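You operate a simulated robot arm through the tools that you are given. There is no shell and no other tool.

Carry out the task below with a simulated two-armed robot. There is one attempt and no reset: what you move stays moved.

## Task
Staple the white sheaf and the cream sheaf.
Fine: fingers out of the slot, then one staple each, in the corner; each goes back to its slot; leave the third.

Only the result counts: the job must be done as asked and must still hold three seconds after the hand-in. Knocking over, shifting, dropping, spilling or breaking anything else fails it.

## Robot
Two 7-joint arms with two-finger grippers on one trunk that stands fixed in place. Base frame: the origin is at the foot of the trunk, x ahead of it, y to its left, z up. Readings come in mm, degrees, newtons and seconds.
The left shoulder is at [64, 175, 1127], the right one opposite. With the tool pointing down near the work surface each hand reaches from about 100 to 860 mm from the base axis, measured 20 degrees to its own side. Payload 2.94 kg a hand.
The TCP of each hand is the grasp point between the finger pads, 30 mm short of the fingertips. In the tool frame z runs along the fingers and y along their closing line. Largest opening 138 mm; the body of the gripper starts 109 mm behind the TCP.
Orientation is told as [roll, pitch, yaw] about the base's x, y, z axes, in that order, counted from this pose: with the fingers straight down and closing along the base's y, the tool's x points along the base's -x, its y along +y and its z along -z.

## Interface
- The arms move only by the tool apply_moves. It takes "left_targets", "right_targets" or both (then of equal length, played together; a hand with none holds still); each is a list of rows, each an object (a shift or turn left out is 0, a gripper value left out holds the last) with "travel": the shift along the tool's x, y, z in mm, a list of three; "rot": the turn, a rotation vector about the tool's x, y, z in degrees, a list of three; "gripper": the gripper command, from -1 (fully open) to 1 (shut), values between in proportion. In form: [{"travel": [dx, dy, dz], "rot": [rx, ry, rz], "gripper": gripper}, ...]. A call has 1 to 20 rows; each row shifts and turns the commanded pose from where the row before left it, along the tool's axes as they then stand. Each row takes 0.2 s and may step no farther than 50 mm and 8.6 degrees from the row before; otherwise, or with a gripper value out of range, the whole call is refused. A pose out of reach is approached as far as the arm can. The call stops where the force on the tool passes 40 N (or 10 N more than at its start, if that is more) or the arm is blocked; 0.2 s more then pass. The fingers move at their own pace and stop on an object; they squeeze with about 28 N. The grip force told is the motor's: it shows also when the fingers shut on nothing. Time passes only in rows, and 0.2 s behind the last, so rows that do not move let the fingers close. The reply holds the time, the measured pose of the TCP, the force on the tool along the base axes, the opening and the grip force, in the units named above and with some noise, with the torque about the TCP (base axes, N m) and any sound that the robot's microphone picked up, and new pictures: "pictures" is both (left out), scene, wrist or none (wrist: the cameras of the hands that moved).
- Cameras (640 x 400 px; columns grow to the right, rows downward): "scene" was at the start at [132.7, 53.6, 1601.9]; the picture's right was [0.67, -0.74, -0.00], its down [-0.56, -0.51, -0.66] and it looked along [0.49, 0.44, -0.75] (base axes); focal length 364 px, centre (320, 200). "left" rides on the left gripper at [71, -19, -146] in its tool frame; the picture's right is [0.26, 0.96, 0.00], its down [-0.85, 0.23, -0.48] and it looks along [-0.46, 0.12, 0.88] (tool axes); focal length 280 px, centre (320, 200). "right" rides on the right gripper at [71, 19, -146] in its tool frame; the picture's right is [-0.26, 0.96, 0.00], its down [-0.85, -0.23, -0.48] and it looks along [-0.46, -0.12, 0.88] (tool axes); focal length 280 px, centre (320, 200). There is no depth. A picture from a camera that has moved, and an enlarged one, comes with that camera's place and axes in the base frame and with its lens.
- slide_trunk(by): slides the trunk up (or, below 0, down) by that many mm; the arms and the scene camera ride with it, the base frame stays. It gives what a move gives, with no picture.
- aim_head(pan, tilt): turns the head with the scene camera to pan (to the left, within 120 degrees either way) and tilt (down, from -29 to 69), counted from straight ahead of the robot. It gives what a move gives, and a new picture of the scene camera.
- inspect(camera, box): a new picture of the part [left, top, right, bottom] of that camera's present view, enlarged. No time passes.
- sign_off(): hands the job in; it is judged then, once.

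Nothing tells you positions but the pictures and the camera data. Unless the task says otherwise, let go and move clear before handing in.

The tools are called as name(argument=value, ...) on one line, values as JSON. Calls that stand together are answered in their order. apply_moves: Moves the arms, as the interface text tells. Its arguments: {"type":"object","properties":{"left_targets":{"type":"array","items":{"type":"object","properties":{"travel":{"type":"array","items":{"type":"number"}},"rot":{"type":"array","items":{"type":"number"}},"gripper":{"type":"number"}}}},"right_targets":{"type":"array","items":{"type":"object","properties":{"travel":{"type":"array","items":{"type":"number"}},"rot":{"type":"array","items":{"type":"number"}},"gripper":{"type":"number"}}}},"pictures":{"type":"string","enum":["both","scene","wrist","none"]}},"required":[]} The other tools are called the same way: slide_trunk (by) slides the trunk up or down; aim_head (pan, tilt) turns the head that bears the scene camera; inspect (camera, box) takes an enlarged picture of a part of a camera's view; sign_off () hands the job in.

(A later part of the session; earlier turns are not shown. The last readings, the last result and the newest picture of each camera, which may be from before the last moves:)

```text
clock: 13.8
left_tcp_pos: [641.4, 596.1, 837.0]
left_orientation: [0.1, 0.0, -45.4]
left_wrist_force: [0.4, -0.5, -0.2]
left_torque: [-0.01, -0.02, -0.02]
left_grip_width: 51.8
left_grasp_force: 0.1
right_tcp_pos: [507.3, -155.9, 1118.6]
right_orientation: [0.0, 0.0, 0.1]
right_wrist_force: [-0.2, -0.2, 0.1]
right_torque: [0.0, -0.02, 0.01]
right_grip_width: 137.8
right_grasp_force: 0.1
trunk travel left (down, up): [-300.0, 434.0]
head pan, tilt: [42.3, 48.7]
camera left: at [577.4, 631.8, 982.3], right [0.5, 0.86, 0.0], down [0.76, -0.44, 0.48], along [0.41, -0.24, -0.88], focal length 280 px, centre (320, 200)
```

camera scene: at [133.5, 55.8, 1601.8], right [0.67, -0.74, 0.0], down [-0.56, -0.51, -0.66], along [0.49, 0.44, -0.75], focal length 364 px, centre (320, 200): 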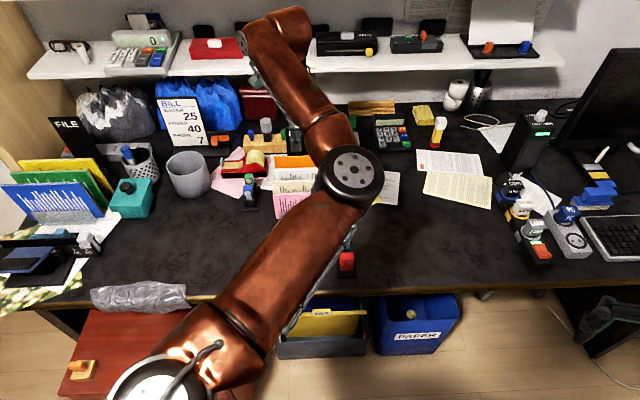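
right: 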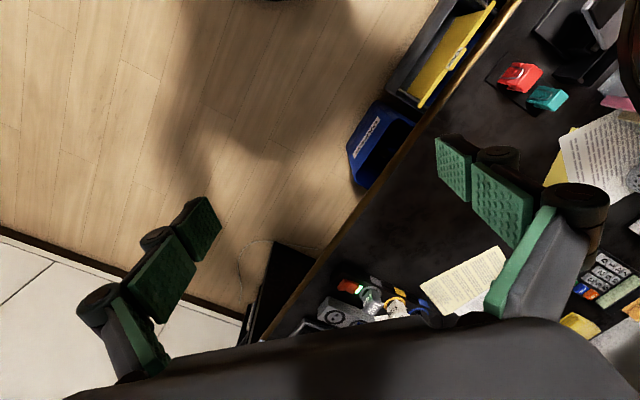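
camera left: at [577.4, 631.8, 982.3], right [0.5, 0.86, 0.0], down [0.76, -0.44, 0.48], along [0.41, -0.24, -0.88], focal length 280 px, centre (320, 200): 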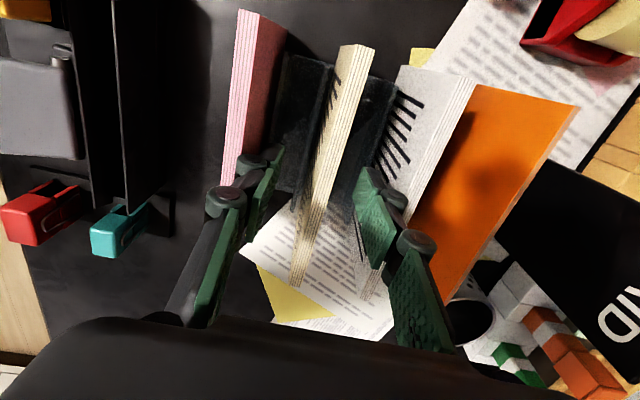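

inspect(camera="left", box=[300, 30, 400, 110])

inspect(camera="left", box=[240, 140, 400, 300])

```text
5.00 times, centred on (350, 70) of left
camera zoom: at [577.4, 631.8, 982.3], right [0.5, 0.86, 0.0], down [0.76, -0.44, 0.48], along [0.41, -0.24, -0.88], focal length 1402 px, centre (170, 850)
```

zoom: 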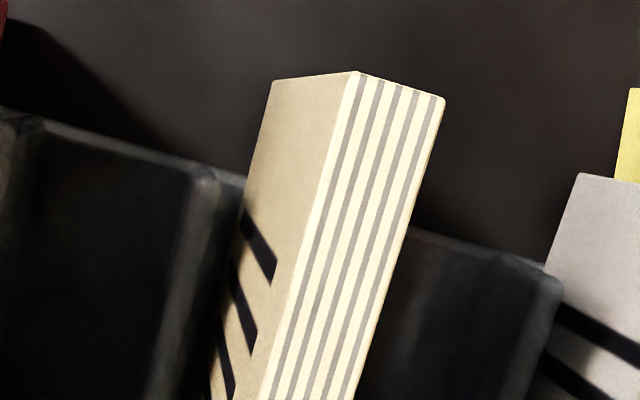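

```text
2.50 times, centred on (320, 220) of left
camera zoom: at [577.4, 631.8, 982.3], right [0.5, 0.86, 0.0], down [0.76, -0.44, 0.48], along [0.41, -0.24, -0.88], focal length 701 px, centre (320, 150)
```

zoom: 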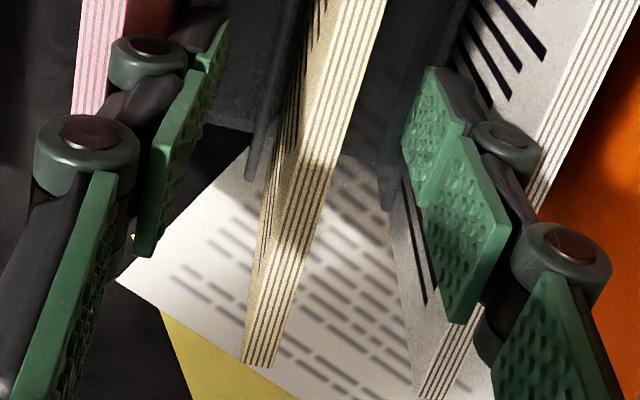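

The jaws straddle the cream sheaf cleanly with about 35 mm of pad overlap. Closing now.

apply_moves(left_targets=[{"travel": [0, 1.4, 0], "gripper": 0.6}, {"gripper": 1}, {"gripper": 1}, {"gripper": 1}, {"gripper": 1}], pictures="wrist")

```text
clock: 15.0
left_tcp_pos: [643.1, 597.0, 837.4]
left_orientation: [0.1, 0.0, -45.6]
left_wrist_force: [-0.6, -1.3, -0.2]
left_torque: [-0.02, 0.04, 0.01]
left_grip_width: 8.5
left_grasp_force: 28.3
right_tcp_pos: [507.9, -155.4, 1117.8]
right_orientation: [0.0, 0.1, 0.1]
right_wrist_force: [-0.3, 0.0, 0.9]
right_torque: [-0.02, -0.02, 0.04]
right_grip_width: 138.1
right_grasp_force: 0.0
trunk travel left (down, up): [-300.0, 434.0]
head pan, tilt: [42.3, 48.7]
camera left: at [579.4, 633.4, 982.8], right [0.5, 0.86, 0.0], down [0.76, -0.44, 0.48], along [0.41, -0.24, -0.88], focal length 280 px, centre (320, 200)
```

left: 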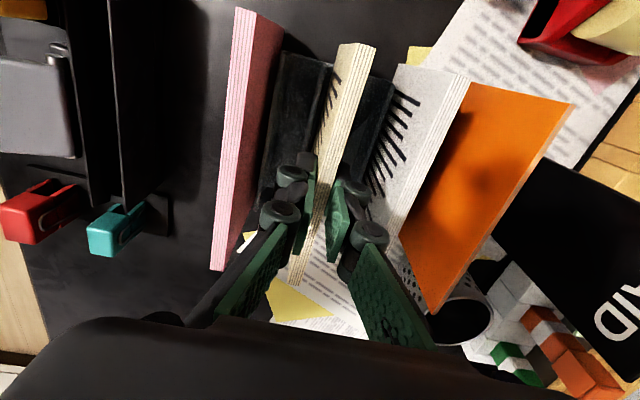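

The cream sheaf is held, 8.5 mm thick, with the hand at (643, 597, 837). I'll lift it straight up out of its slot, clear of the pink one.

apply_moves(left_targets=[{"travel": [0, 0, -20], "gripper": 1}, {"travel": [0, 0, -30]}, {"travel": [0, 0, -35]}, {"travel": [0, 0, -35]}, {"travel": [0, 0, -35]}])

```text
clock: 16.2
left_tcp_pos: [644.8, 595.4, 995.5]
left_orientation: [0.1, 0.0, -45.5]
left_wrist_force: [0.4, -0.3, -1.4]
left_torque: [0.01, -0.04, 0.06]
left_grip_width: 8.0
left_grasp_force: 28.1
right_tcp_pos: [507.6, -156.6, 1117.8]
right_orientation: [0.0, 0.0, 0.1]
right_wrist_force: [0.6, -0.5, -0.6]
right_torque: [0.02, -0.01, -0.03]
right_grip_width: 138.0
right_grasp_force: 0.0
trunk travel left (down, up): [-300.0, 434.0]
head pan, tilt: [42.3, 48.7]
camera scene: at [132.0, 53.3, 1602.0], right [0.67, -0.74, 0.0], down [-0.56, -0.51, -0.66], along [0.49, 0.44, -0.75], focal length 364 px, centre (320, 200)
camera left: at [580.1, 632.3, 1141.2], right [0.5, 0.86, 0.0], down [0.76, -0.44, 0.48], along [0.41, -0.24, -0.88], focal length 280 px, centre (320, 200)
```

scene: 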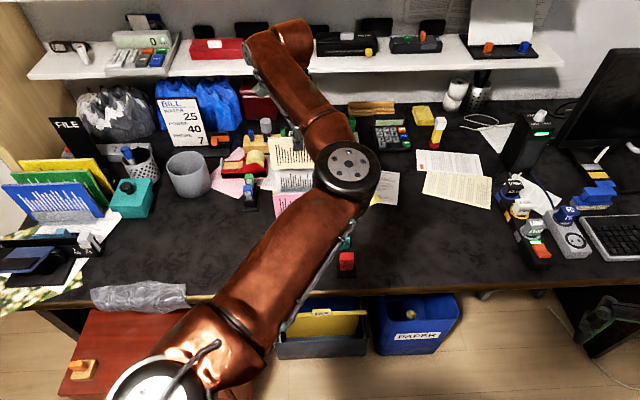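
left: 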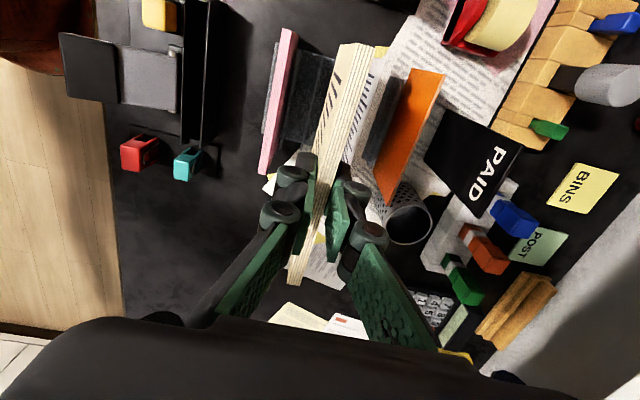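

inspect(camera="scene", box=[250, 120, 340, 210])

inspect(camera="left", box=[50, 0, 240, 190])

```text
4.44 times, centred on (295, 165) of scene
camera zoom: at [132.0, 53.3, 1602.0], right [0.67, -0.74, 0.0], down [-0.56, -0.51, -0.66], along [0.49, 0.44, -0.75], focal length 1619 px, centre (431, 356)
```

zoom: 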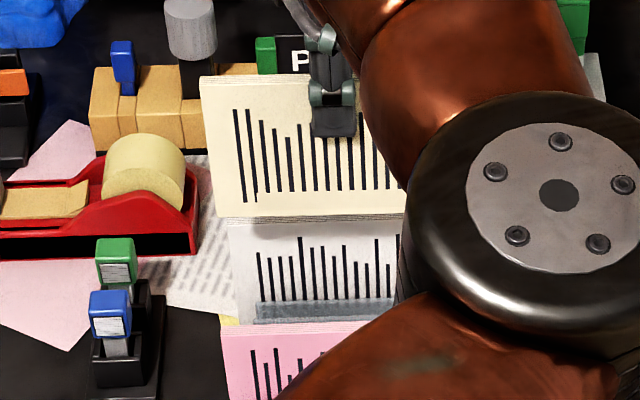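

```text
2.11 times, centred on (145, 95) of left
camera zoom: at [580.1, 632.3, 1141.2], right [0.5, 0.86, 0.0], down [0.76, -0.44, 0.48], along [0.41, -0.24, -0.88], focal length 590 px, centre (688, 421)
```

zoom: 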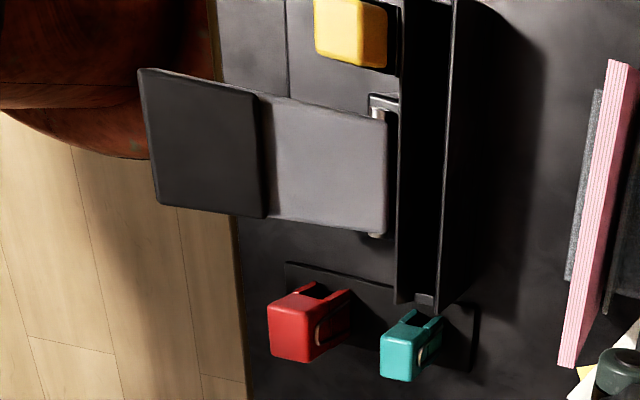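

inspect(camera="left", box=[155, 70, 215, 150])

inspect(camera="left", box=[130, 0, 230, 70])

```text
5.00 times, centred on (185, 110) of left
camera zoom: at [580.1, 632.3, 1141.2], right [0.5, 0.86, 0.0], down [0.76, -0.44, 0.48], along [0.41, -0.24, -0.88], focal length 1402 px, centre (995, 650)
```

zoom: 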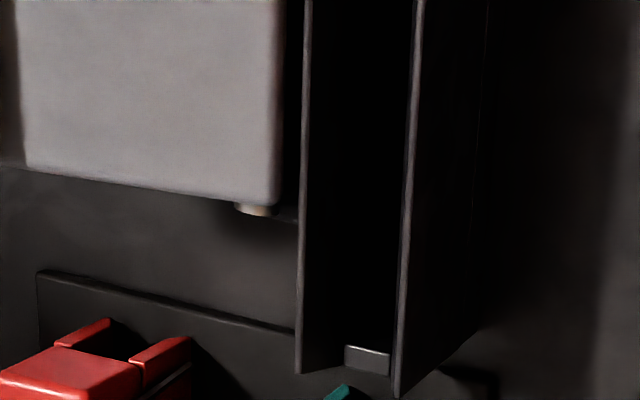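

```text
5.71 times, centred on (180, 35) of left
camera zoom: at [580.1, 632.3, 1141.2], right [0.5, 0.86, 0.0], down [0.76, -0.44, 0.48], along [0.41, -0.24, -0.88], focal length 1602 px, centre (1120, 1143)
```

zoom: 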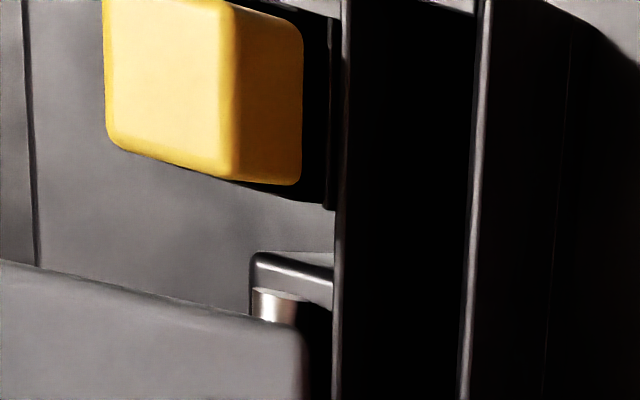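

Measured in the robot frame, the trough runs along −45° with its wall tops at z≈791. Its centre plane is about 152 mm back toward the robot from the hand, and the inside gap is about 21 mm. The sheaf is 148×105×8. I'll carry it over the trough at this height, then check the alignment.

apply_moves(left_targets=[{"travel": [0.4, -30, 0], "rot": [0, 0, -0.5], "gripper": 1}, {"travel": [0.4, -41, 0]}, {"travel": [0.4, -41, 0]}, {"travel": [0.4, -40.2, 0]}, {}])

```text
clock: 17.4
left_tcp_pos: [534.6, 490.8, 994.4]
left_orientation: [-0.1, 0.0, -44.9]
left_wrist_force: [-0.6, 0.4, -1.4]
left_torque: [-0.02, -0.01, -0.01]
left_grip_width: 8.4
left_grasp_force: 28.1
right_tcp_pos: [509.1, -155.2, 1117.1]
right_orientation: [-0.1, 0.1, 0.1]
right_wrist_force: [0.3, 1.1, -0.6]
right_torque: [-0.05, -0.02, 0.03]
right_grip_width: 137.9
right_grasp_force: 0.0
trunk travel left (down, up): [-300.0, 434.0]
head pan, tilt: [42.3, 48.7]
camera scene: at [133.3, 54.4, 1601.8], right [0.67, -0.74, 0.0], down [-0.56, -0.51, -0.66], along [0.49, 0.44, -0.75], focal length 364 px, centre (320, 200)
camera left: at [470.2, 526.5, 1139.0], right [0.5, 0.87, 0.0], down [0.76, -0.44, 0.48], along [0.41, -0.24, -0.88], focal length 280 px, centre (320, 200)
```

scene: 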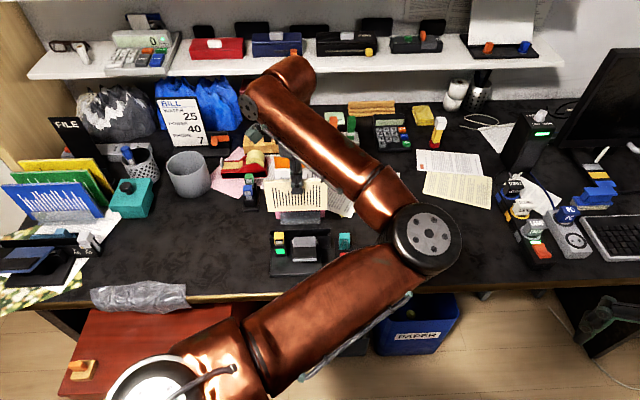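
left: 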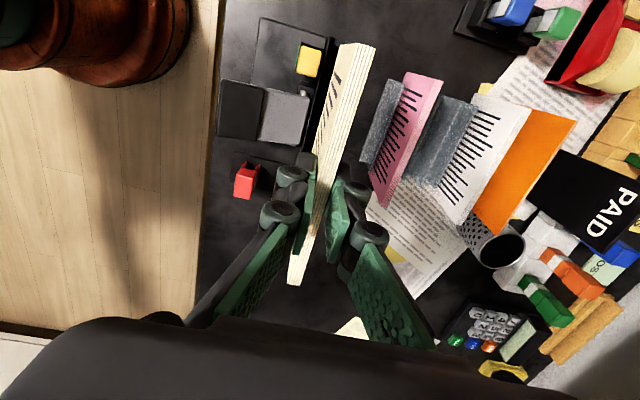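

inspect(camera="scene", box=[255, 160, 345, 280])

inspect(camera="left", box=[210, 10, 390, 190])

```text
3.33 times, centred on (300, 220) of scene
camera zoom: at [133.3, 54.4, 1601.8], right [0.67, -0.74, 0.0], down [-0.56, -0.51, -0.66], along [0.49, 0.44, -0.75], focal length 1215 px, centre (387, 133)
```

zoom: 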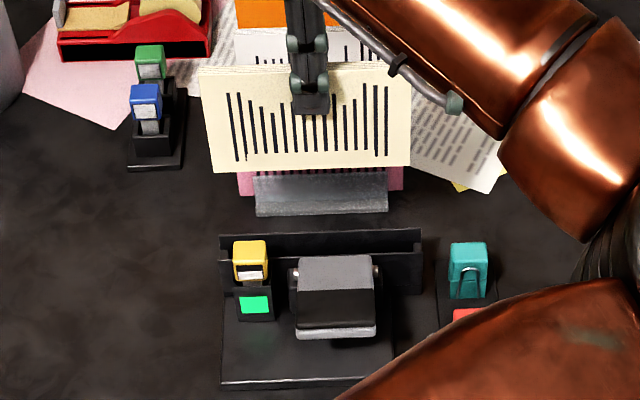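

```text
2.22 times, centred on (300, 100) of left
camera zoom: at [470.2, 526.5, 1139.0], right [0.5, 0.87, 0.0], down [0.76, -0.44, 0.48], along [0.41, -0.24, -0.88], focal length 623 px, centre (364, 422)
```

zoom: 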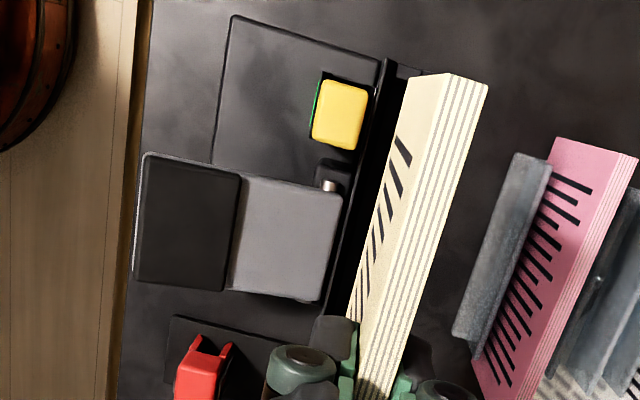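

The sheaf projects exactly where predicted and is centred along the trough to within a millimetre or so. I'll lower it until its bottom edge is about 10 mm above the walls and look again.

apply_moves(left_targets=[{"travel": [0, 0, 31], "gripper": 1}, {"travel": [0, 0, 31]}, {"travel": [0, 0, 30]}, {}])

inspect(camera="scene", box=[255, 190, 345, 280])

inspect(camera="left", box=[200, 0, 400, 180])

```text
clock: 18.4
left_tcp_pos: [534.4, 490.4, 901.5]
left_orientation: [0.1, 0.0, -44.9]
left_wrist_force: [-0.3, -0.2, -1.2]
left_torque: [0.0, -0.02, 0.01]
left_grip_width: 8.2
left_grasp_force: 28.0
right_tcp_pos: [508.1, -157.5, 1119.0]
right_orientation: [0.0, 0.0, 0.1]
right_wrist_force: [-0.5, -1.0, 0.1]
right_torque: [0.0, -0.02, 0.03]
right_grip_width: 138.0
right_grasp_force: 0.1
trunk travel left (down, up): [-300.0, 434.0]
head pan, tilt: [42.3, 48.7]
camera scene: at [132.4, 53.1, 1602.0], right [0.67, -0.74, 0.0], down [-0.56, -0.51, -0.66], along [0.49, 0.44, -0.75], focal length 364 px, centre (320, 200)
camera left: at [470.2, 526.3, 1046.9], right [0.5, 0.87, 0.0], down [0.76, -0.44, 0.48], along [0.41, -0.24, -0.88], focal length 280 px, centre (320, 200)
```

scene: 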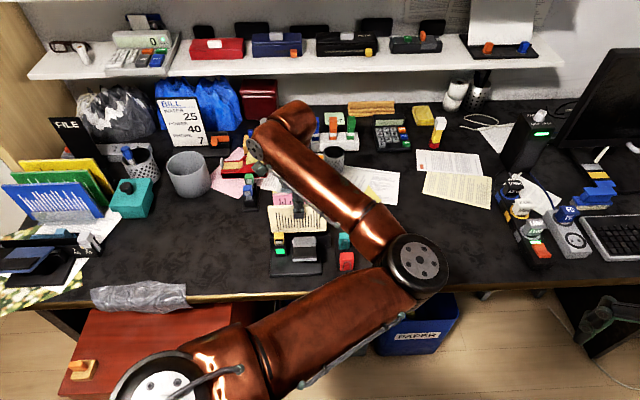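
left: 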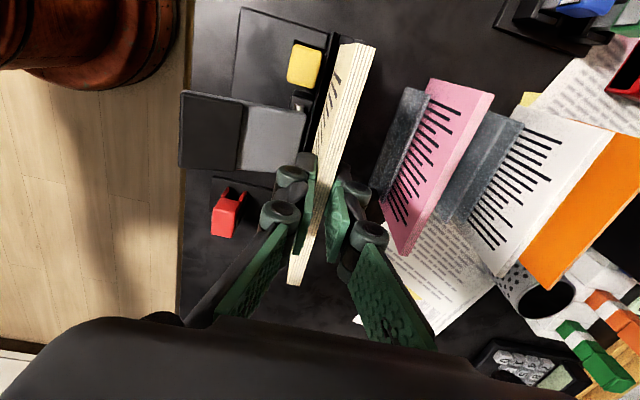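

```text
4.44 times, centred on (300, 235) of scene
camera zoom: at [132.4, 53.1, 1602.0], right [0.67, -0.74, 0.0], down [-0.56, -0.51, -0.66], along [0.49, 0.44, -0.75], focal length 1619 px, centre (409, 44)
```

zoom: 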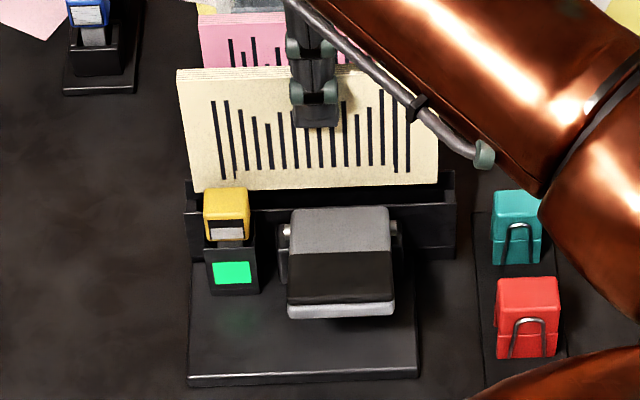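

```text
2.22 times, centred on (300, 90) of left
camera zoom: at [470.2, 526.3, 1046.9], right [0.5, 0.87, 0.0], down [0.76, -0.44, 0.48], along [0.41, -0.24, -0.88], focal length 623 px, centre (364, 444)
```

zoom: 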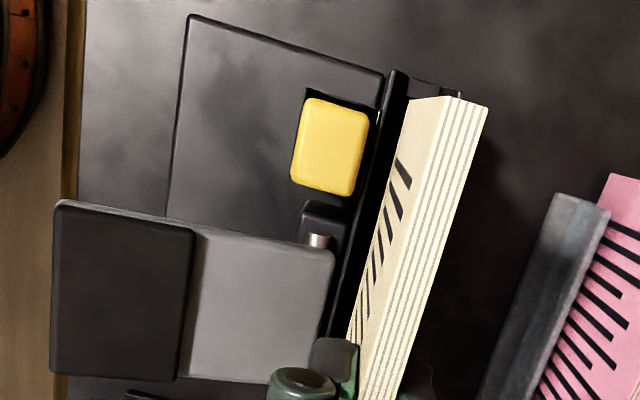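

The sheaf's bottom edge sits centred between the two walls, with about 6 mm clear on each side. I'll lower it into the trough and watch the force.

apply_moves(left_targets=[{"travel": [0, 0, 15], "gripper": 1}, {"travel": [0, 0, 15]}, {"travel": [0, 0, 15]}, {"travel": [0, 0, 12]}, {}], pictures="none")

inspect(camera="scene", box=[255, 190, 345, 280])

inspect(camera="left", box=[200, 0, 400, 180])

```text
clock: 19.6
left_tcp_pos: [535.0, 491.3, 844.9]
left_orientation: [0.0, 0.0, -45.0]
left_wrist_force: [-0.6, 0.9, 2.6]
left_torque: [0.1, 0.07, 0.0]
left_grip_width: 8.3
left_grasp_force: 28.1
right_tcp_pos: [507.7, -155.3, 1117.4]
right_orientation: [0.0, 0.0, 0.1]
right_wrist_force: [-1.1, 0.4, 0.0]
right_torque: [0.0, 0.02, 0.01]
right_grip_width: 138.3
right_grasp_force: 0.0
trunk travel left (down, up): [-300.0, 434.0]
head pan, tilt: [42.3, 48.7]
```

```text
4.44 times, centred on (300, 235) of scene
camera zoom: at [132.4, 53.2, 1602.0], right [0.67, -0.74, 0.0], down [-0.56, -0.51, -0.66], along [0.49, 0.44, -0.75], focal length 1619 px, centre (409, 44)
```

zoom: 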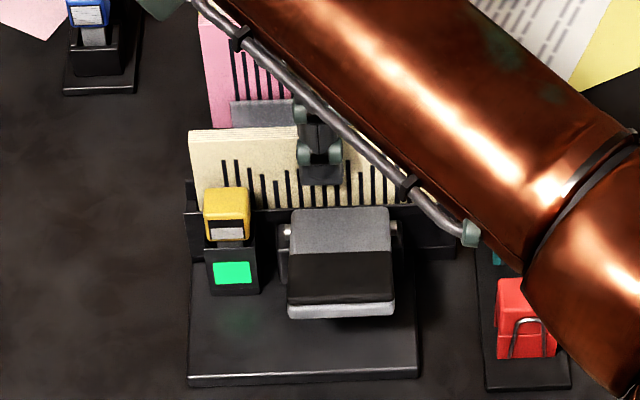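

```text
2.22 times, centred on (300, 90) of left
camera zoom: at [471.1, 526.1, 990.7], right [0.5, 0.87, 0.0], down [0.76, -0.44, 0.48], along [0.41, -0.24, -0.88], focal length 623 px, centre (364, 444)
```

zoom: 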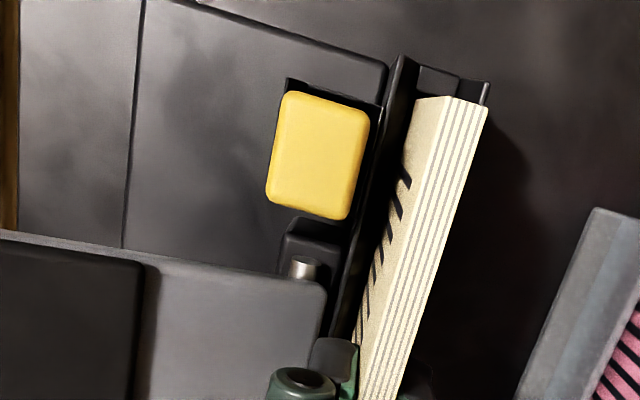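

apply_moves(left_targets=[{"travel": [0, 0, 1.5], "gripper": 1}, {}], pictures="none")

```text
clock: 20.2
left_tcp_pos: [535.2, 491.0, 845.6]
left_orientation: [0.2, 0.0, -44.8]
left_wrist_force: [-0.7, 1.0, 11.5]
left_torque: [0.19, 0.11, -0.02]
left_grip_width: 8.5
left_grasp_force: 28.1
right_tcp_pos: [508.1, -156.6, 1117.8]
right_orientation: [0.1, 0.0, 0.1]
right_wrist_force: [-0.1, 0.8, -0.7]
right_torque: [0.03, -0.02, -0.01]
right_grip_width: 138.0
right_grasp_force: 0.1
trunk travel left (down, up): [-300.0, 434.0]
head pan, tilt: [42.3, 48.7]
```

The sheaf touched the trough floor at about z=745, leaving the fingertips 24 mm above the walls. I'll open the fingers just slightly and see how it stands.

apply_moves(left_targets=[{"travel": [0, 0, -1], "gripper": 1}, {"gripper": 0.8}, {"gripper": 0.74}, {"gripper": 0.74}, {"gripper": 0.74}], pictures="wrist")

inspect(camera="left", box=[240, 0, 400, 200])

inspect(camera="scene", box=[255, 190, 345, 280])

```text
clock: 21.4
left_tcp_pos: [535.3, 489.8, 844.2]
left_orientation: [-0.1, 0.0, -45.0]
left_wrist_force: [0.5, -0.6, -0.4]
left_torque: [0.03, 0.01, 0.0]
left_grip_width: 18.1
left_grasp_force: 0.0
right_tcp_pos: [507.2, -155.6, 1117.0]
right_orientation: [0.0, 0.2, 0.1]
right_wrist_force: [-0.6, -0.6, 0.8]
right_torque: [-0.02, -0.03, 0.02]
right_grip_width: 138.0
right_grasp_force: 0.1
trunk travel left (down, up): [-300.0, 434.0]
head pan, tilt: [42.3, 48.7]
camera left: at [471.1, 526.0, 989.8], right [0.5, 0.87, 0.0], down [0.76, -0.44, 0.48], along [0.41, -0.24, -0.88], focal length 280 px, centre (320, 200)
```

left: 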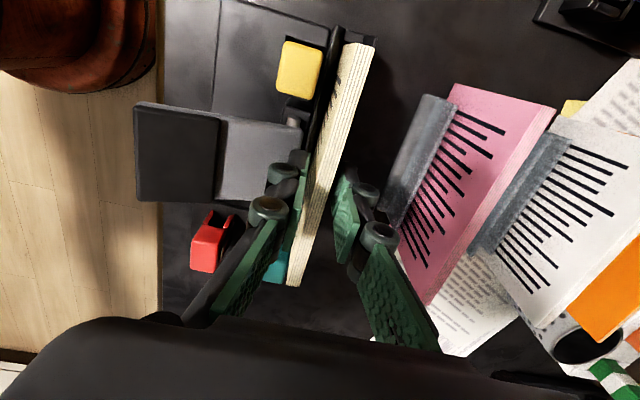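

```text
2.00 times, centred on (320, 100) of left
camera zoom: at [471.1, 526.0, 989.8], right [0.5, 0.87, 0.0], down [0.76, -0.44, 0.48], along [0.41, -0.24, -0.88], focal length 561 px, centre (320, 400)
```

zoom: 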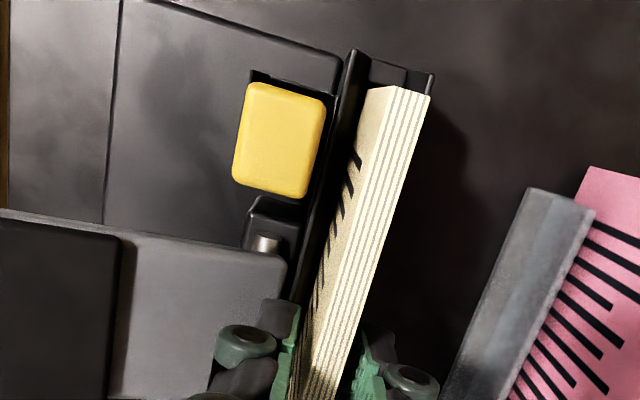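

```text
4.44 times, centred on (300, 235) of scene
camera zoom: at [132.9, 53.5, 1601.9], right [0.67, -0.74, 0.0], down [-0.56, -0.51, -0.66], along [0.49, 0.44, -0.75], focal length 1619 px, centre (409, 44)
```

zoom: 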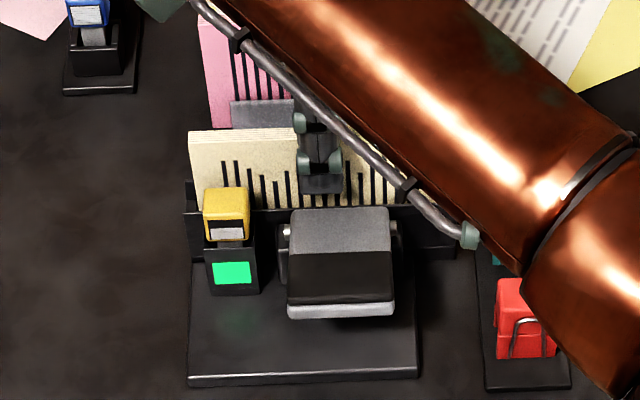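

The sheaf stands on the floor, lightly touching the front finger. I'll ease the hand forward so it rests against the back wall, away from the lever, and check.

apply_moves(left_targets=[{"travel": [0, 5, 0], "gripper": 0.74}, {"travel": [0, 5, 0]}, {}, {}], pictures="wrist")

inspect(camera="left", box=[240, 0, 400, 200])

inspect(camera="left", box=[240, 130, 400, 300])

```text
clock: 22.4
left_tcp_pos: [542.5, 496.7, 844.3]
left_orientation: [0.0, 0.0, -45.0]
left_wrist_force: [-0.2, -1.3, 0.3]
left_torque: [-0.04, 0.02, -0.03]
left_grip_width: 17.9
left_grasp_force: 0.6
right_tcp_pos: [508.6, -155.9, 1118.1]
right_orientation: [0.0, 0.0, 0.1]
right_wrist_force: [0.2, 0.0, -0.7]
right_torque: [0.0, -0.02, 0.01]
right_grip_width: 138.2
right_grasp_force: 0.0
trunk travel left (down, up): [-300.0, 434.0]
head pan, tilt: [42.3, 48.7]
camera left: at [477.7, 533.1, 989.9], right [0.5, 0.87, 0.0], down [0.76, -0.44, 0.48], along [0.41, -0.24, -0.88], focal length 280 px, centre (320, 200)
```

left: 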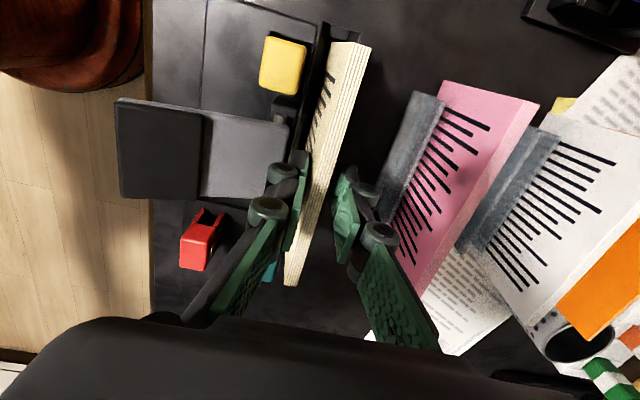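

```text
2.00 times, centred on (320, 100) of left
camera zoom: at [477.7, 533.1, 989.9], right [0.5, 0.87, 0.0], down [0.76, -0.44, 0.48], along [0.41, -0.24, -0.88], focal length 561 px, centre (320, 400)
```

zoom: 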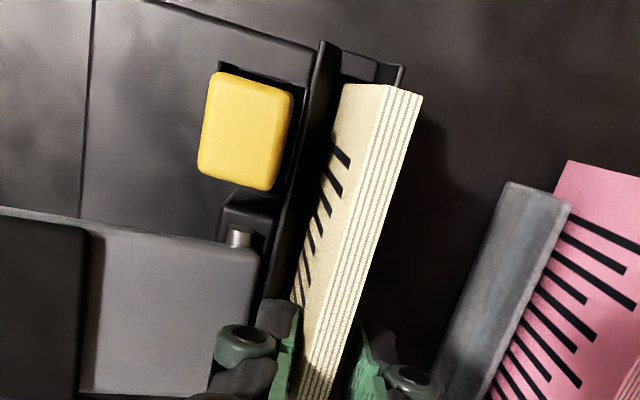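

```text
2.35 times, centred on (320, 215) of left
camera zoom: at [477.7, 533.1, 989.9], right [0.5, 0.87, 0.0], down [0.76, -0.44, 0.48], along [0.41, -0.24, -0.88], focal length 660 px, centre (320, 165)
```

zoom: 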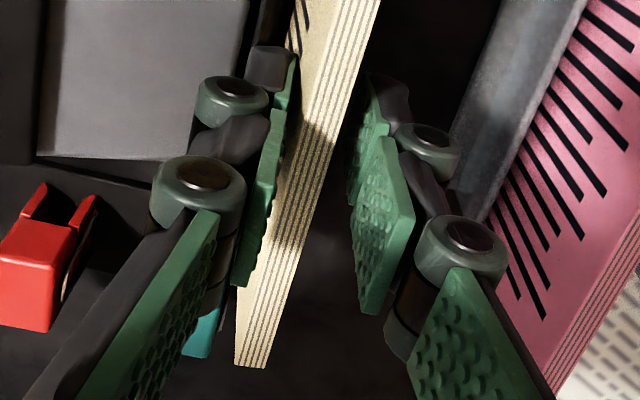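

apply_moves(left_targets=[{"travel": [0, 4, 0], "gripper": 0.74}, {"travel": [0, 4, 0]}, {}, {}], pictures="wrist")

inspect(camera="left", box=[240, 0, 400, 200])

inspect(camera="left", box=[240, 130, 400, 300])

```text
clock: 23.4
left_tcp_pos: [546.7, 502.1, 845.7]
left_orientation: [0.0, 0.0, -45.0]
left_wrist_force: [-10.6, -9.2, 3.0]
left_torque: [-0.31, 0.25, 0.01]
left_grip_width: 27.1
left_grasp_force: 6.5
right_tcp_pos: [506.8, -157.6, 1118.5]
right_orientation: [0.1, -0.1, 0.1]
right_wrist_force: [0.0, 0.0, 0.2]
right_torque: [0.02, 0.0, 0.02]
right_grip_width: 138.0
right_grasp_force: 0.0
trunk travel left (down, up): [-300.0, 434.0]
head pan, tilt: [42.3, 48.7]
camera left: at [482.4, 537.8, 990.7], right [0.5, 0.87, 0.0], down [0.76, -0.44, 0.48], along [0.41, -0.24, -0.88], focal length 280 px, centre (320, 200)
```

left: 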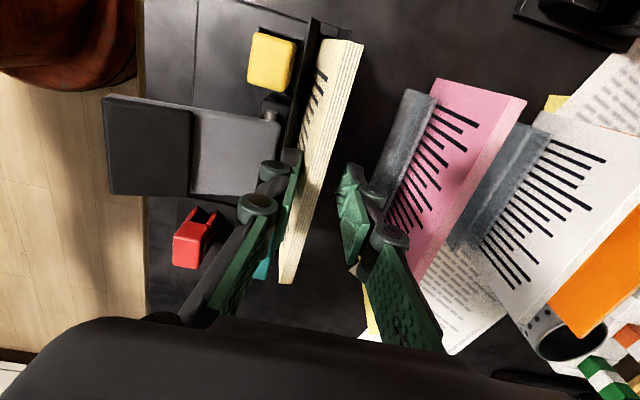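

```text
2.00 times, centred on (320, 100) of left
camera zoom: at [482.4, 537.8, 990.7], right [0.5, 0.87, 0.0], down [0.76, -0.44, 0.48], along [0.41, -0.24, -0.88], focal length 561 px, centre (320, 400)
```

zoom: 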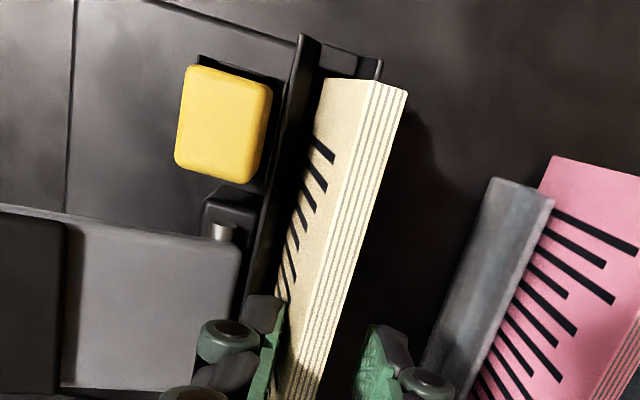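

```text
2.35 times, centred on (320, 215) of left
camera zoom: at [482.4, 537.8, 990.7], right [0.5, 0.87, 0.0], down [0.76, -0.44, 0.48], along [0.41, -0.24, -0.88], focal length 660 px, centre (320, 165)
```

zoom: 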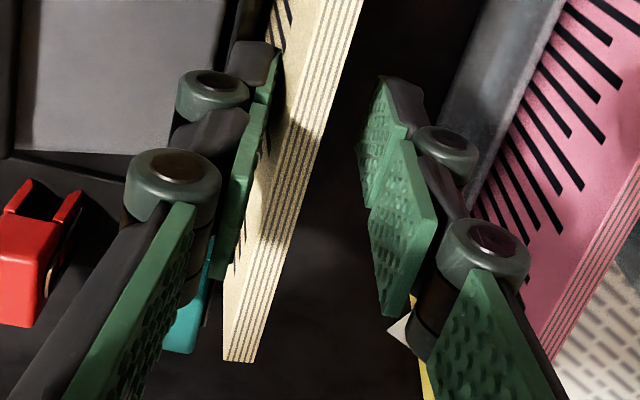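

The sheaf is now against the back wall, and 14 N of push-back shows it can go no farther. I'll ease the hand back to relieve the push and see that it stays put.

apply_moves(left_targets=[{"travel": [0, -5, 0], "gripper": 0.6}, {"travel": [0, -1, 0], "gripper": 0.6}, {}, {}], pictures="wrist")

inspect(camera="left", box=[240, 0, 400, 200])

inspect(camera="left", box=[240, 130, 400, 300])

```text
clock: 24.4
left_tcp_pos: [544.2, 498.3, 844.3]
left_orientation: [-0.1, 0.0, -45.0]
left_wrist_force: [-0.2, 0.2, -0.1]
left_torque: [0.01, 0.01, -0.01]
left_grip_width: 27.4
left_grasp_force: 0.1
right_tcp_pos: [508.3, -156.6, 1116.9]
right_orientation: [0.0, 0.1, 0.2]
right_wrist_force: [-0.5, -0.1, -0.9]
right_torque: [0.02, 0.03, -0.01]
right_grip_width: 138.0
right_grasp_force: 0.0
trunk travel left (down, up): [-300.0, 434.0]
head pan, tilt: [42.3, 48.7]
camera left: at [479.7, 534.5, 989.8], right [0.5, 0.87, 0.0], down [0.76, -0.44, 0.48], along [0.41, -0.24, -0.88], focal length 280 px, centre (320, 200)
```

left: 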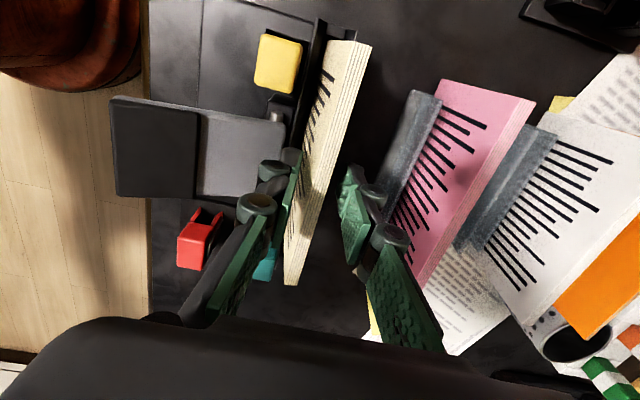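

```text
2.00 times, centred on (320, 100) of left
camera zoom: at [479.7, 534.5, 989.8], right [0.5, 0.87, 0.0], down [0.76, -0.44, 0.48], along [0.41, -0.24, -0.88], focal length 561 px, centre (320, 400)
```

zoom: 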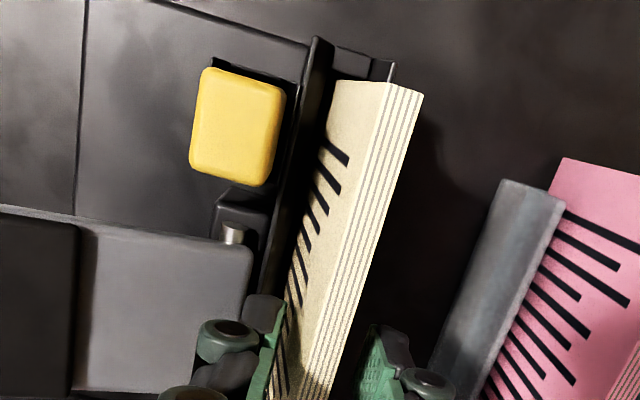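

```text
2.35 times, centred on (320, 215) of left
camera zoom: at [479.7, 534.5, 989.8], right [0.5, 0.87, 0.0], down [0.76, -0.44, 0.48], along [0.41, -0.24, -0.88], focal length 660 px, centre (320, 165)
```

zoom: 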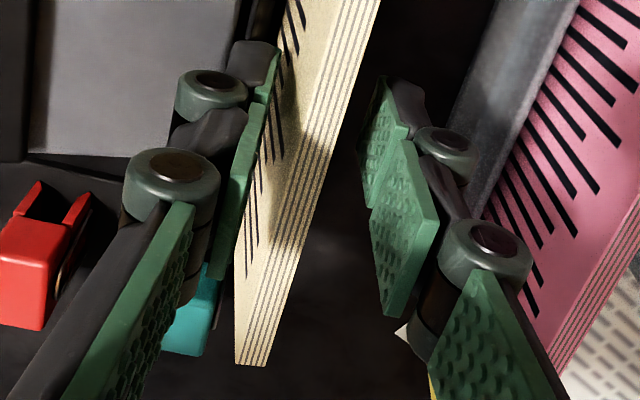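

The sheaf now stands free in the trough, leaning slightly on the back wall, with its left edge about 18 mm beyond the staple tower. I'll lift the hand clear, check that the sheaf stays, then close the fingers and move above the lever pad.

apply_moves(left_targets=[{"travel": [0, 0, -15], "gripper": 0.6}, {"travel": [0, 0, -25]}, {"travel": [0, 0, -30]}, {"travel": [0, 0, -35], "gripper": 1}, {"travel": [-3, -33, 0], "gripper": 1}, {"travel": [-3, -33, 0]}, {"travel": [-3, -34, 0]}, {}])

inspect(camera="scene", box=[255, 190, 345, 280])

inspect(camera="left", box=[230, 30, 450, 250])

```text
clock: 26.2
left_tcp_pos: [478.1, 419.6, 947.8]
left_orientation: [-0.1, -0.1, -44.9]
left_wrist_force: [-0.2, -0.4, -1.0]
left_torque: [0.01, 0.03, 0.06]
left_grip_width: 0.2
left_grasp_force: 27.9
right_tcp_pos: [508.7, -154.8, 1116.6]
right_orientation: [-0.1, 0.2, 0.1]
right_wrist_force: [0.5, 0.0, -0.6]
right_torque: [-0.02, 0.02, -0.01]
right_grip_width: 138.0
right_grasp_force: 0.0
trunk travel left (down, up): [-300.0, 434.0]
head pan, tilt: [42.3, 48.7]
camera scene: at [133.1, 54.2, 1601.8], right [0.67, -0.74, 0.0], down [-0.56, -0.51, -0.66], along [0.49, 0.44, -0.75], focal length 364 px, centre (320, 200)
camera left: at [414.8, 455.6, 1094.0], right [0.5, 0.87, 0.0], down [0.76, -0.44, 0.48], along [0.41, -0.24, -0.88], focal length 280 px, centre (320, 200)
```

scene: 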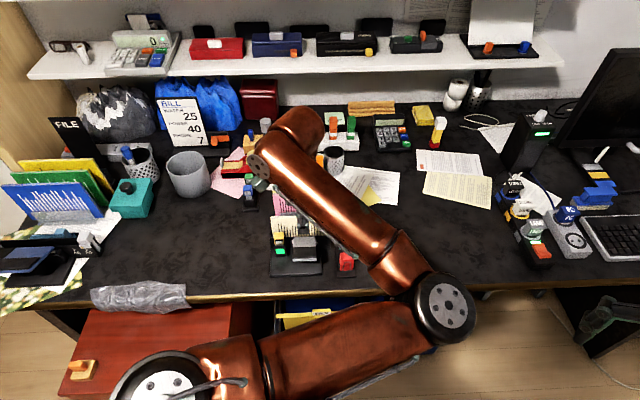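
left: 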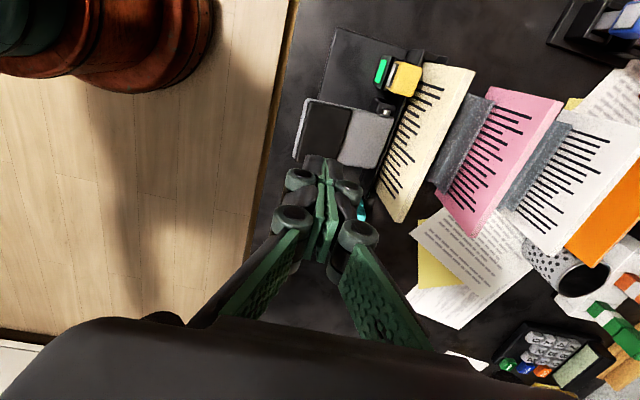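

```text
4.44 times, centred on (300, 235) of scene
camera zoom: at [133.1, 54.2, 1601.8], right [0.67, -0.74, 0.0], down [-0.56, -0.51, -0.66], along [0.49, 0.44, -0.75], focal length 1619 px, centre (409, 44)
```

zoom: 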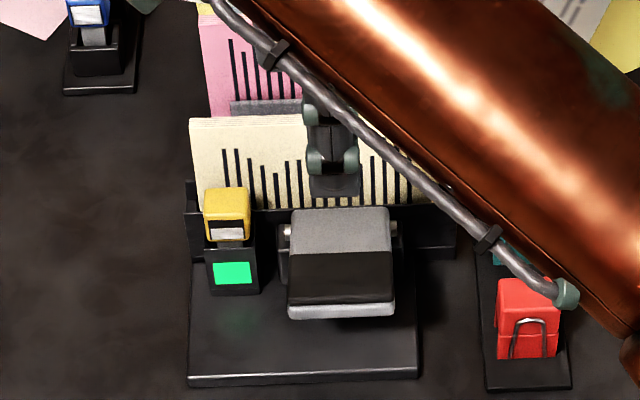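

```text
1.82 times, centred on (340, 140) of left
camera zoom: at [414.8, 455.6, 1094.0], right [0.5, 0.87, 0.0], down [0.76, -0.44, 0.48], along [0.41, -0.24, -0.88], focal length 510 px, centre (284, 309)
```

zoom: 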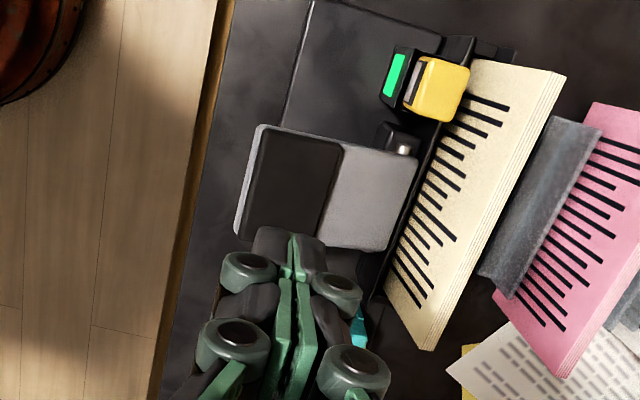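

The sheaf stays put, leaning gently backward, and the closed fingertips are centred above the black press pad. I'll descend to just above the pad first.

apply_moves(left_targets=[{"travel": [0, 0, 36], "gripper": 1}, {"travel": [0, 0, 36]}, {}], pictures="both")

inspect(camera="scene", box=[255, 190, 345, 280])

inspect(camera="left", box=[220, 20, 420, 220])

```text
clock: 27.0
left_tcp_pos: [478.2, 420.8, 879.1]
left_orientation: [0.0, 0.0, -45.1]
left_wrist_force: [-0.2, 0.4, -0.4]
left_torque: [0.0, 0.0, 0.04]
left_grip_width: 0.1
left_grasp_force: 28.1
right_tcp_pos: [508.1, -155.5, 1118.9]
right_orientation: [0.0, 0.0, 0.2]
right_wrist_force: [-0.2, 0.2, 0.1]
right_torque: [0.01, -0.01, 0.0]
right_grip_width: 138.1
right_grasp_force: 0.0
trunk travel left (down, up): [-300.0, 434.0]
head pan, tilt: [42.3, 48.7]
camera scene: at [132.7, 53.2, 1602.0], right [0.67, -0.74, 0.0], down [-0.56, -0.51, -0.66], along [0.49, 0.44, -0.75], focal length 364 px, centre (320, 200)
camera left: at [414.8, 456.7, 1023.1], right [0.5, 0.87, 0.0], down [0.76, -0.44, 0.48], along [0.41, -0.24, -0.88], focal length 280 px, centre (320, 200)
```

scene: 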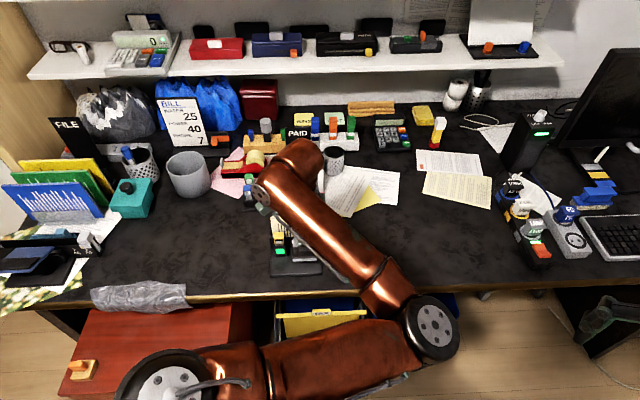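
left: 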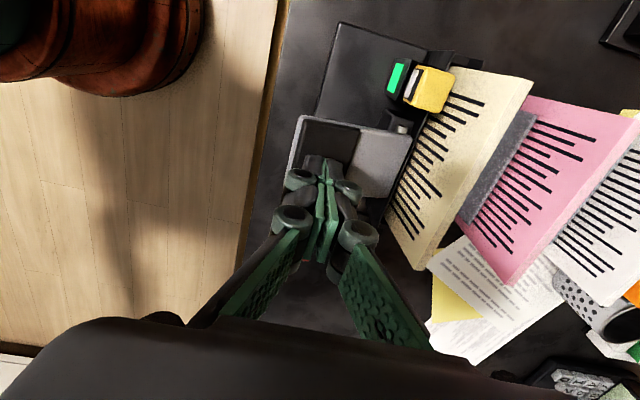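

```text
4.44 times, centred on (300, 235) of scene
camera zoom: at [132.7, 53.2, 1602.0], right [0.67, -0.74, 0.0], down [-0.56, -0.51, -0.66], along [0.49, 0.44, -0.75], focal length 1619 px, centre (409, 44)
```

zoom: 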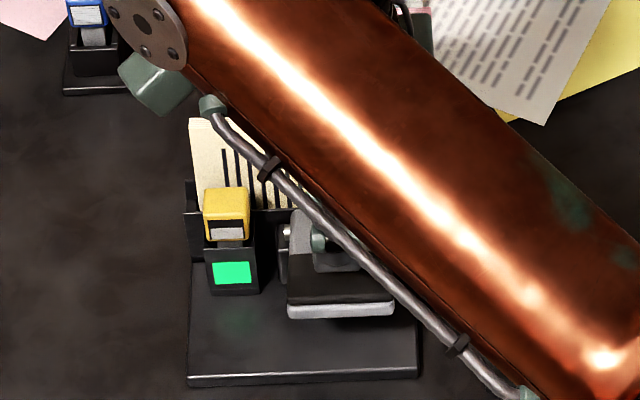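

```text
2.00 times, centred on (320, 120) of left
camera zoom: at [414.8, 456.7, 1023.1], right [0.5, 0.87, 0.0], down [0.76, -0.44, 0.48], along [0.41, -0.24, -0.88], focal length 561 px, centre (320, 360)
```

zoom: 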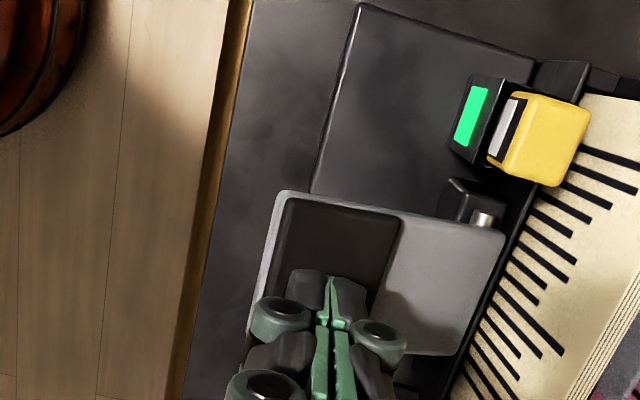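

Fingertips are about 18 mm above the pad, which lies right under them. Now pressing down in small steps, watching force and sound.

apply_moves(left_targets=[{"travel": [0, 0, 5], "gripper": 1}, {"travel": [0, 0, 5]}, {"travel": [0, 0, 5]}, {"travel": [0, 0, 4]}, {"travel": [0, 0, 4]}], pictures="wrist")

```text
clock: 28.2
left_tcp_pos: [479.8, 421.3, 855.3]
left_orientation: [0.1, 0.0, -44.9]
left_wrist_force: [-1.5, -1.2, 8.2]
left_torque: [-0.05, 0.09, -0.01]
left_grip_width: 0.0
left_grasp_force: 27.7
right_tcp_pos: [507.4, -157.7, 1118.1]
right_orientation: [0.0, -0.1, 0.1]
right_wrist_force: [0.1, -0.4, 0.2]
right_torque: [0.01, 0.03, 0.03]
right_grip_width: 138.1
right_grasp_force: 0.1
trunk travel left (down, up): [-300.0, 434.0]
head pan, tilt: [42.3, 48.7]
camera left: at [415.2, 457.5, 1001.4], right [0.5, 0.87, 0.0], down [0.76, -0.44, 0.48], along [0.41, -0.24, -0.88], focal length 280 px, centre (320, 200)
```

left: 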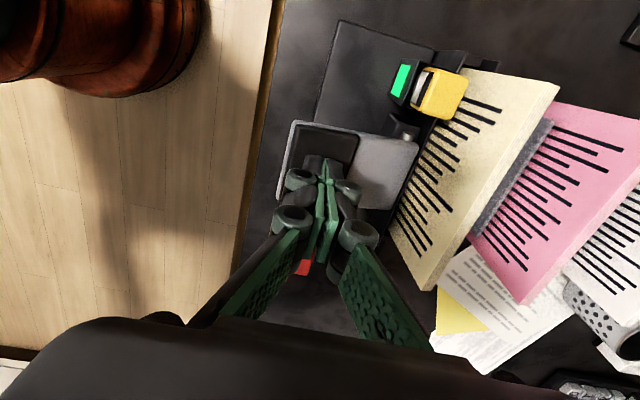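

apply_moves(left_targets=[{"travel": [0, 0, 4], "gripper": 1}, {"travel": [0, 0, 4]}, {"travel": [0, 0, 4]}], pictures="wrist")

```text
clock: 29.0
left_tcp_pos: [478.6, 419.9, 844.6]
left_orientation: [0.1, -0.1, -44.9]
left_wrist_force: [-3.8, -4.2, 12.9]
left_torque: [-0.16, 0.15, -0.05]
left_grip_width: 0.0
left_grasp_force: 28.4
right_tcp_pos: [507.0, -157.6, 1117.9]
right_orientation: [0.0, 0.0, 0.1]
right_wrist_force: [0.6, -0.1, -0.2]
right_torque: [0.01, 0.0, 0.0]
right_grip_width: 138.2
right_grasp_force: 0.0
trunk travel left (down, up): [-300.0, 434.0]
head pan, tilt: [42.3, 48.7]
camera left: at [414.0, 455.9, 989.6], right [0.5, 0.87, 0.0], down [0.76, -0.44, 0.48], along [0.41, -0.24, -0.88], focal length 280 px, centre (320, 200)
```

left: 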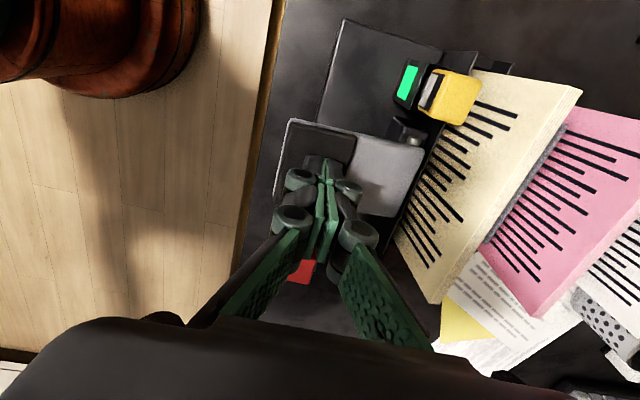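

The lever is going down against about 13 N. Continuing the same press.

apply_moves(left_targets=[{"travel": [0, 0, 4], "gripper": 1}, {"travel": [0, 0, 4]}, {"travel": [0, 0, 4]}], pictures="wrist")

```text
clock: 29.8
left_tcp_pos: [478.6, 419.0, 833.8]
left_orientation: [0.3, 0.1, -44.9]
left_wrist_force: [-7.5, -6.2, 30.4]
left_torque: [-0.2, 0.3, -0.04]
left_grip_width: 5.9
left_grasp_force: 28.5
right_tcp_pos: [506.3, -158.6, 1119.1]
right_orientation: [0.1, 0.0, 0.1]
right_wrist_force: [0.5, -0.5, 0.4]
right_torque: [0.03, -0.01, 0.03]
right_grip_width: 138.0
right_grasp_force: 0.0
trunk travel left (down, up): [-300.0, 434.0]
head pan, tilt: [42.3, 48.7]
camera left: at [413.4, 455.3, 979.6], right [0.5, 0.87, 0.01], down [0.76, -0.44, 0.48], along [0.42, -0.23, -0.88], focal length 280 px, centre (320, 200)
```

left: 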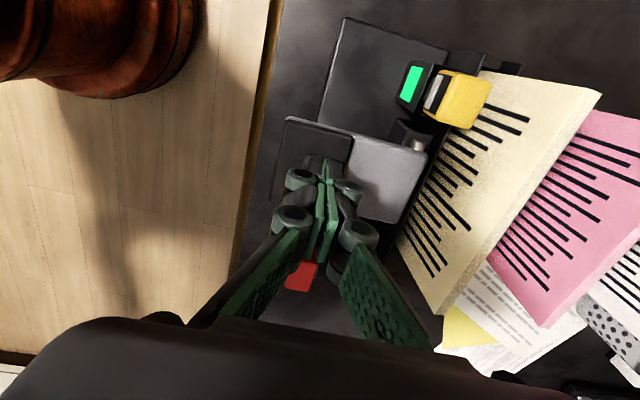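

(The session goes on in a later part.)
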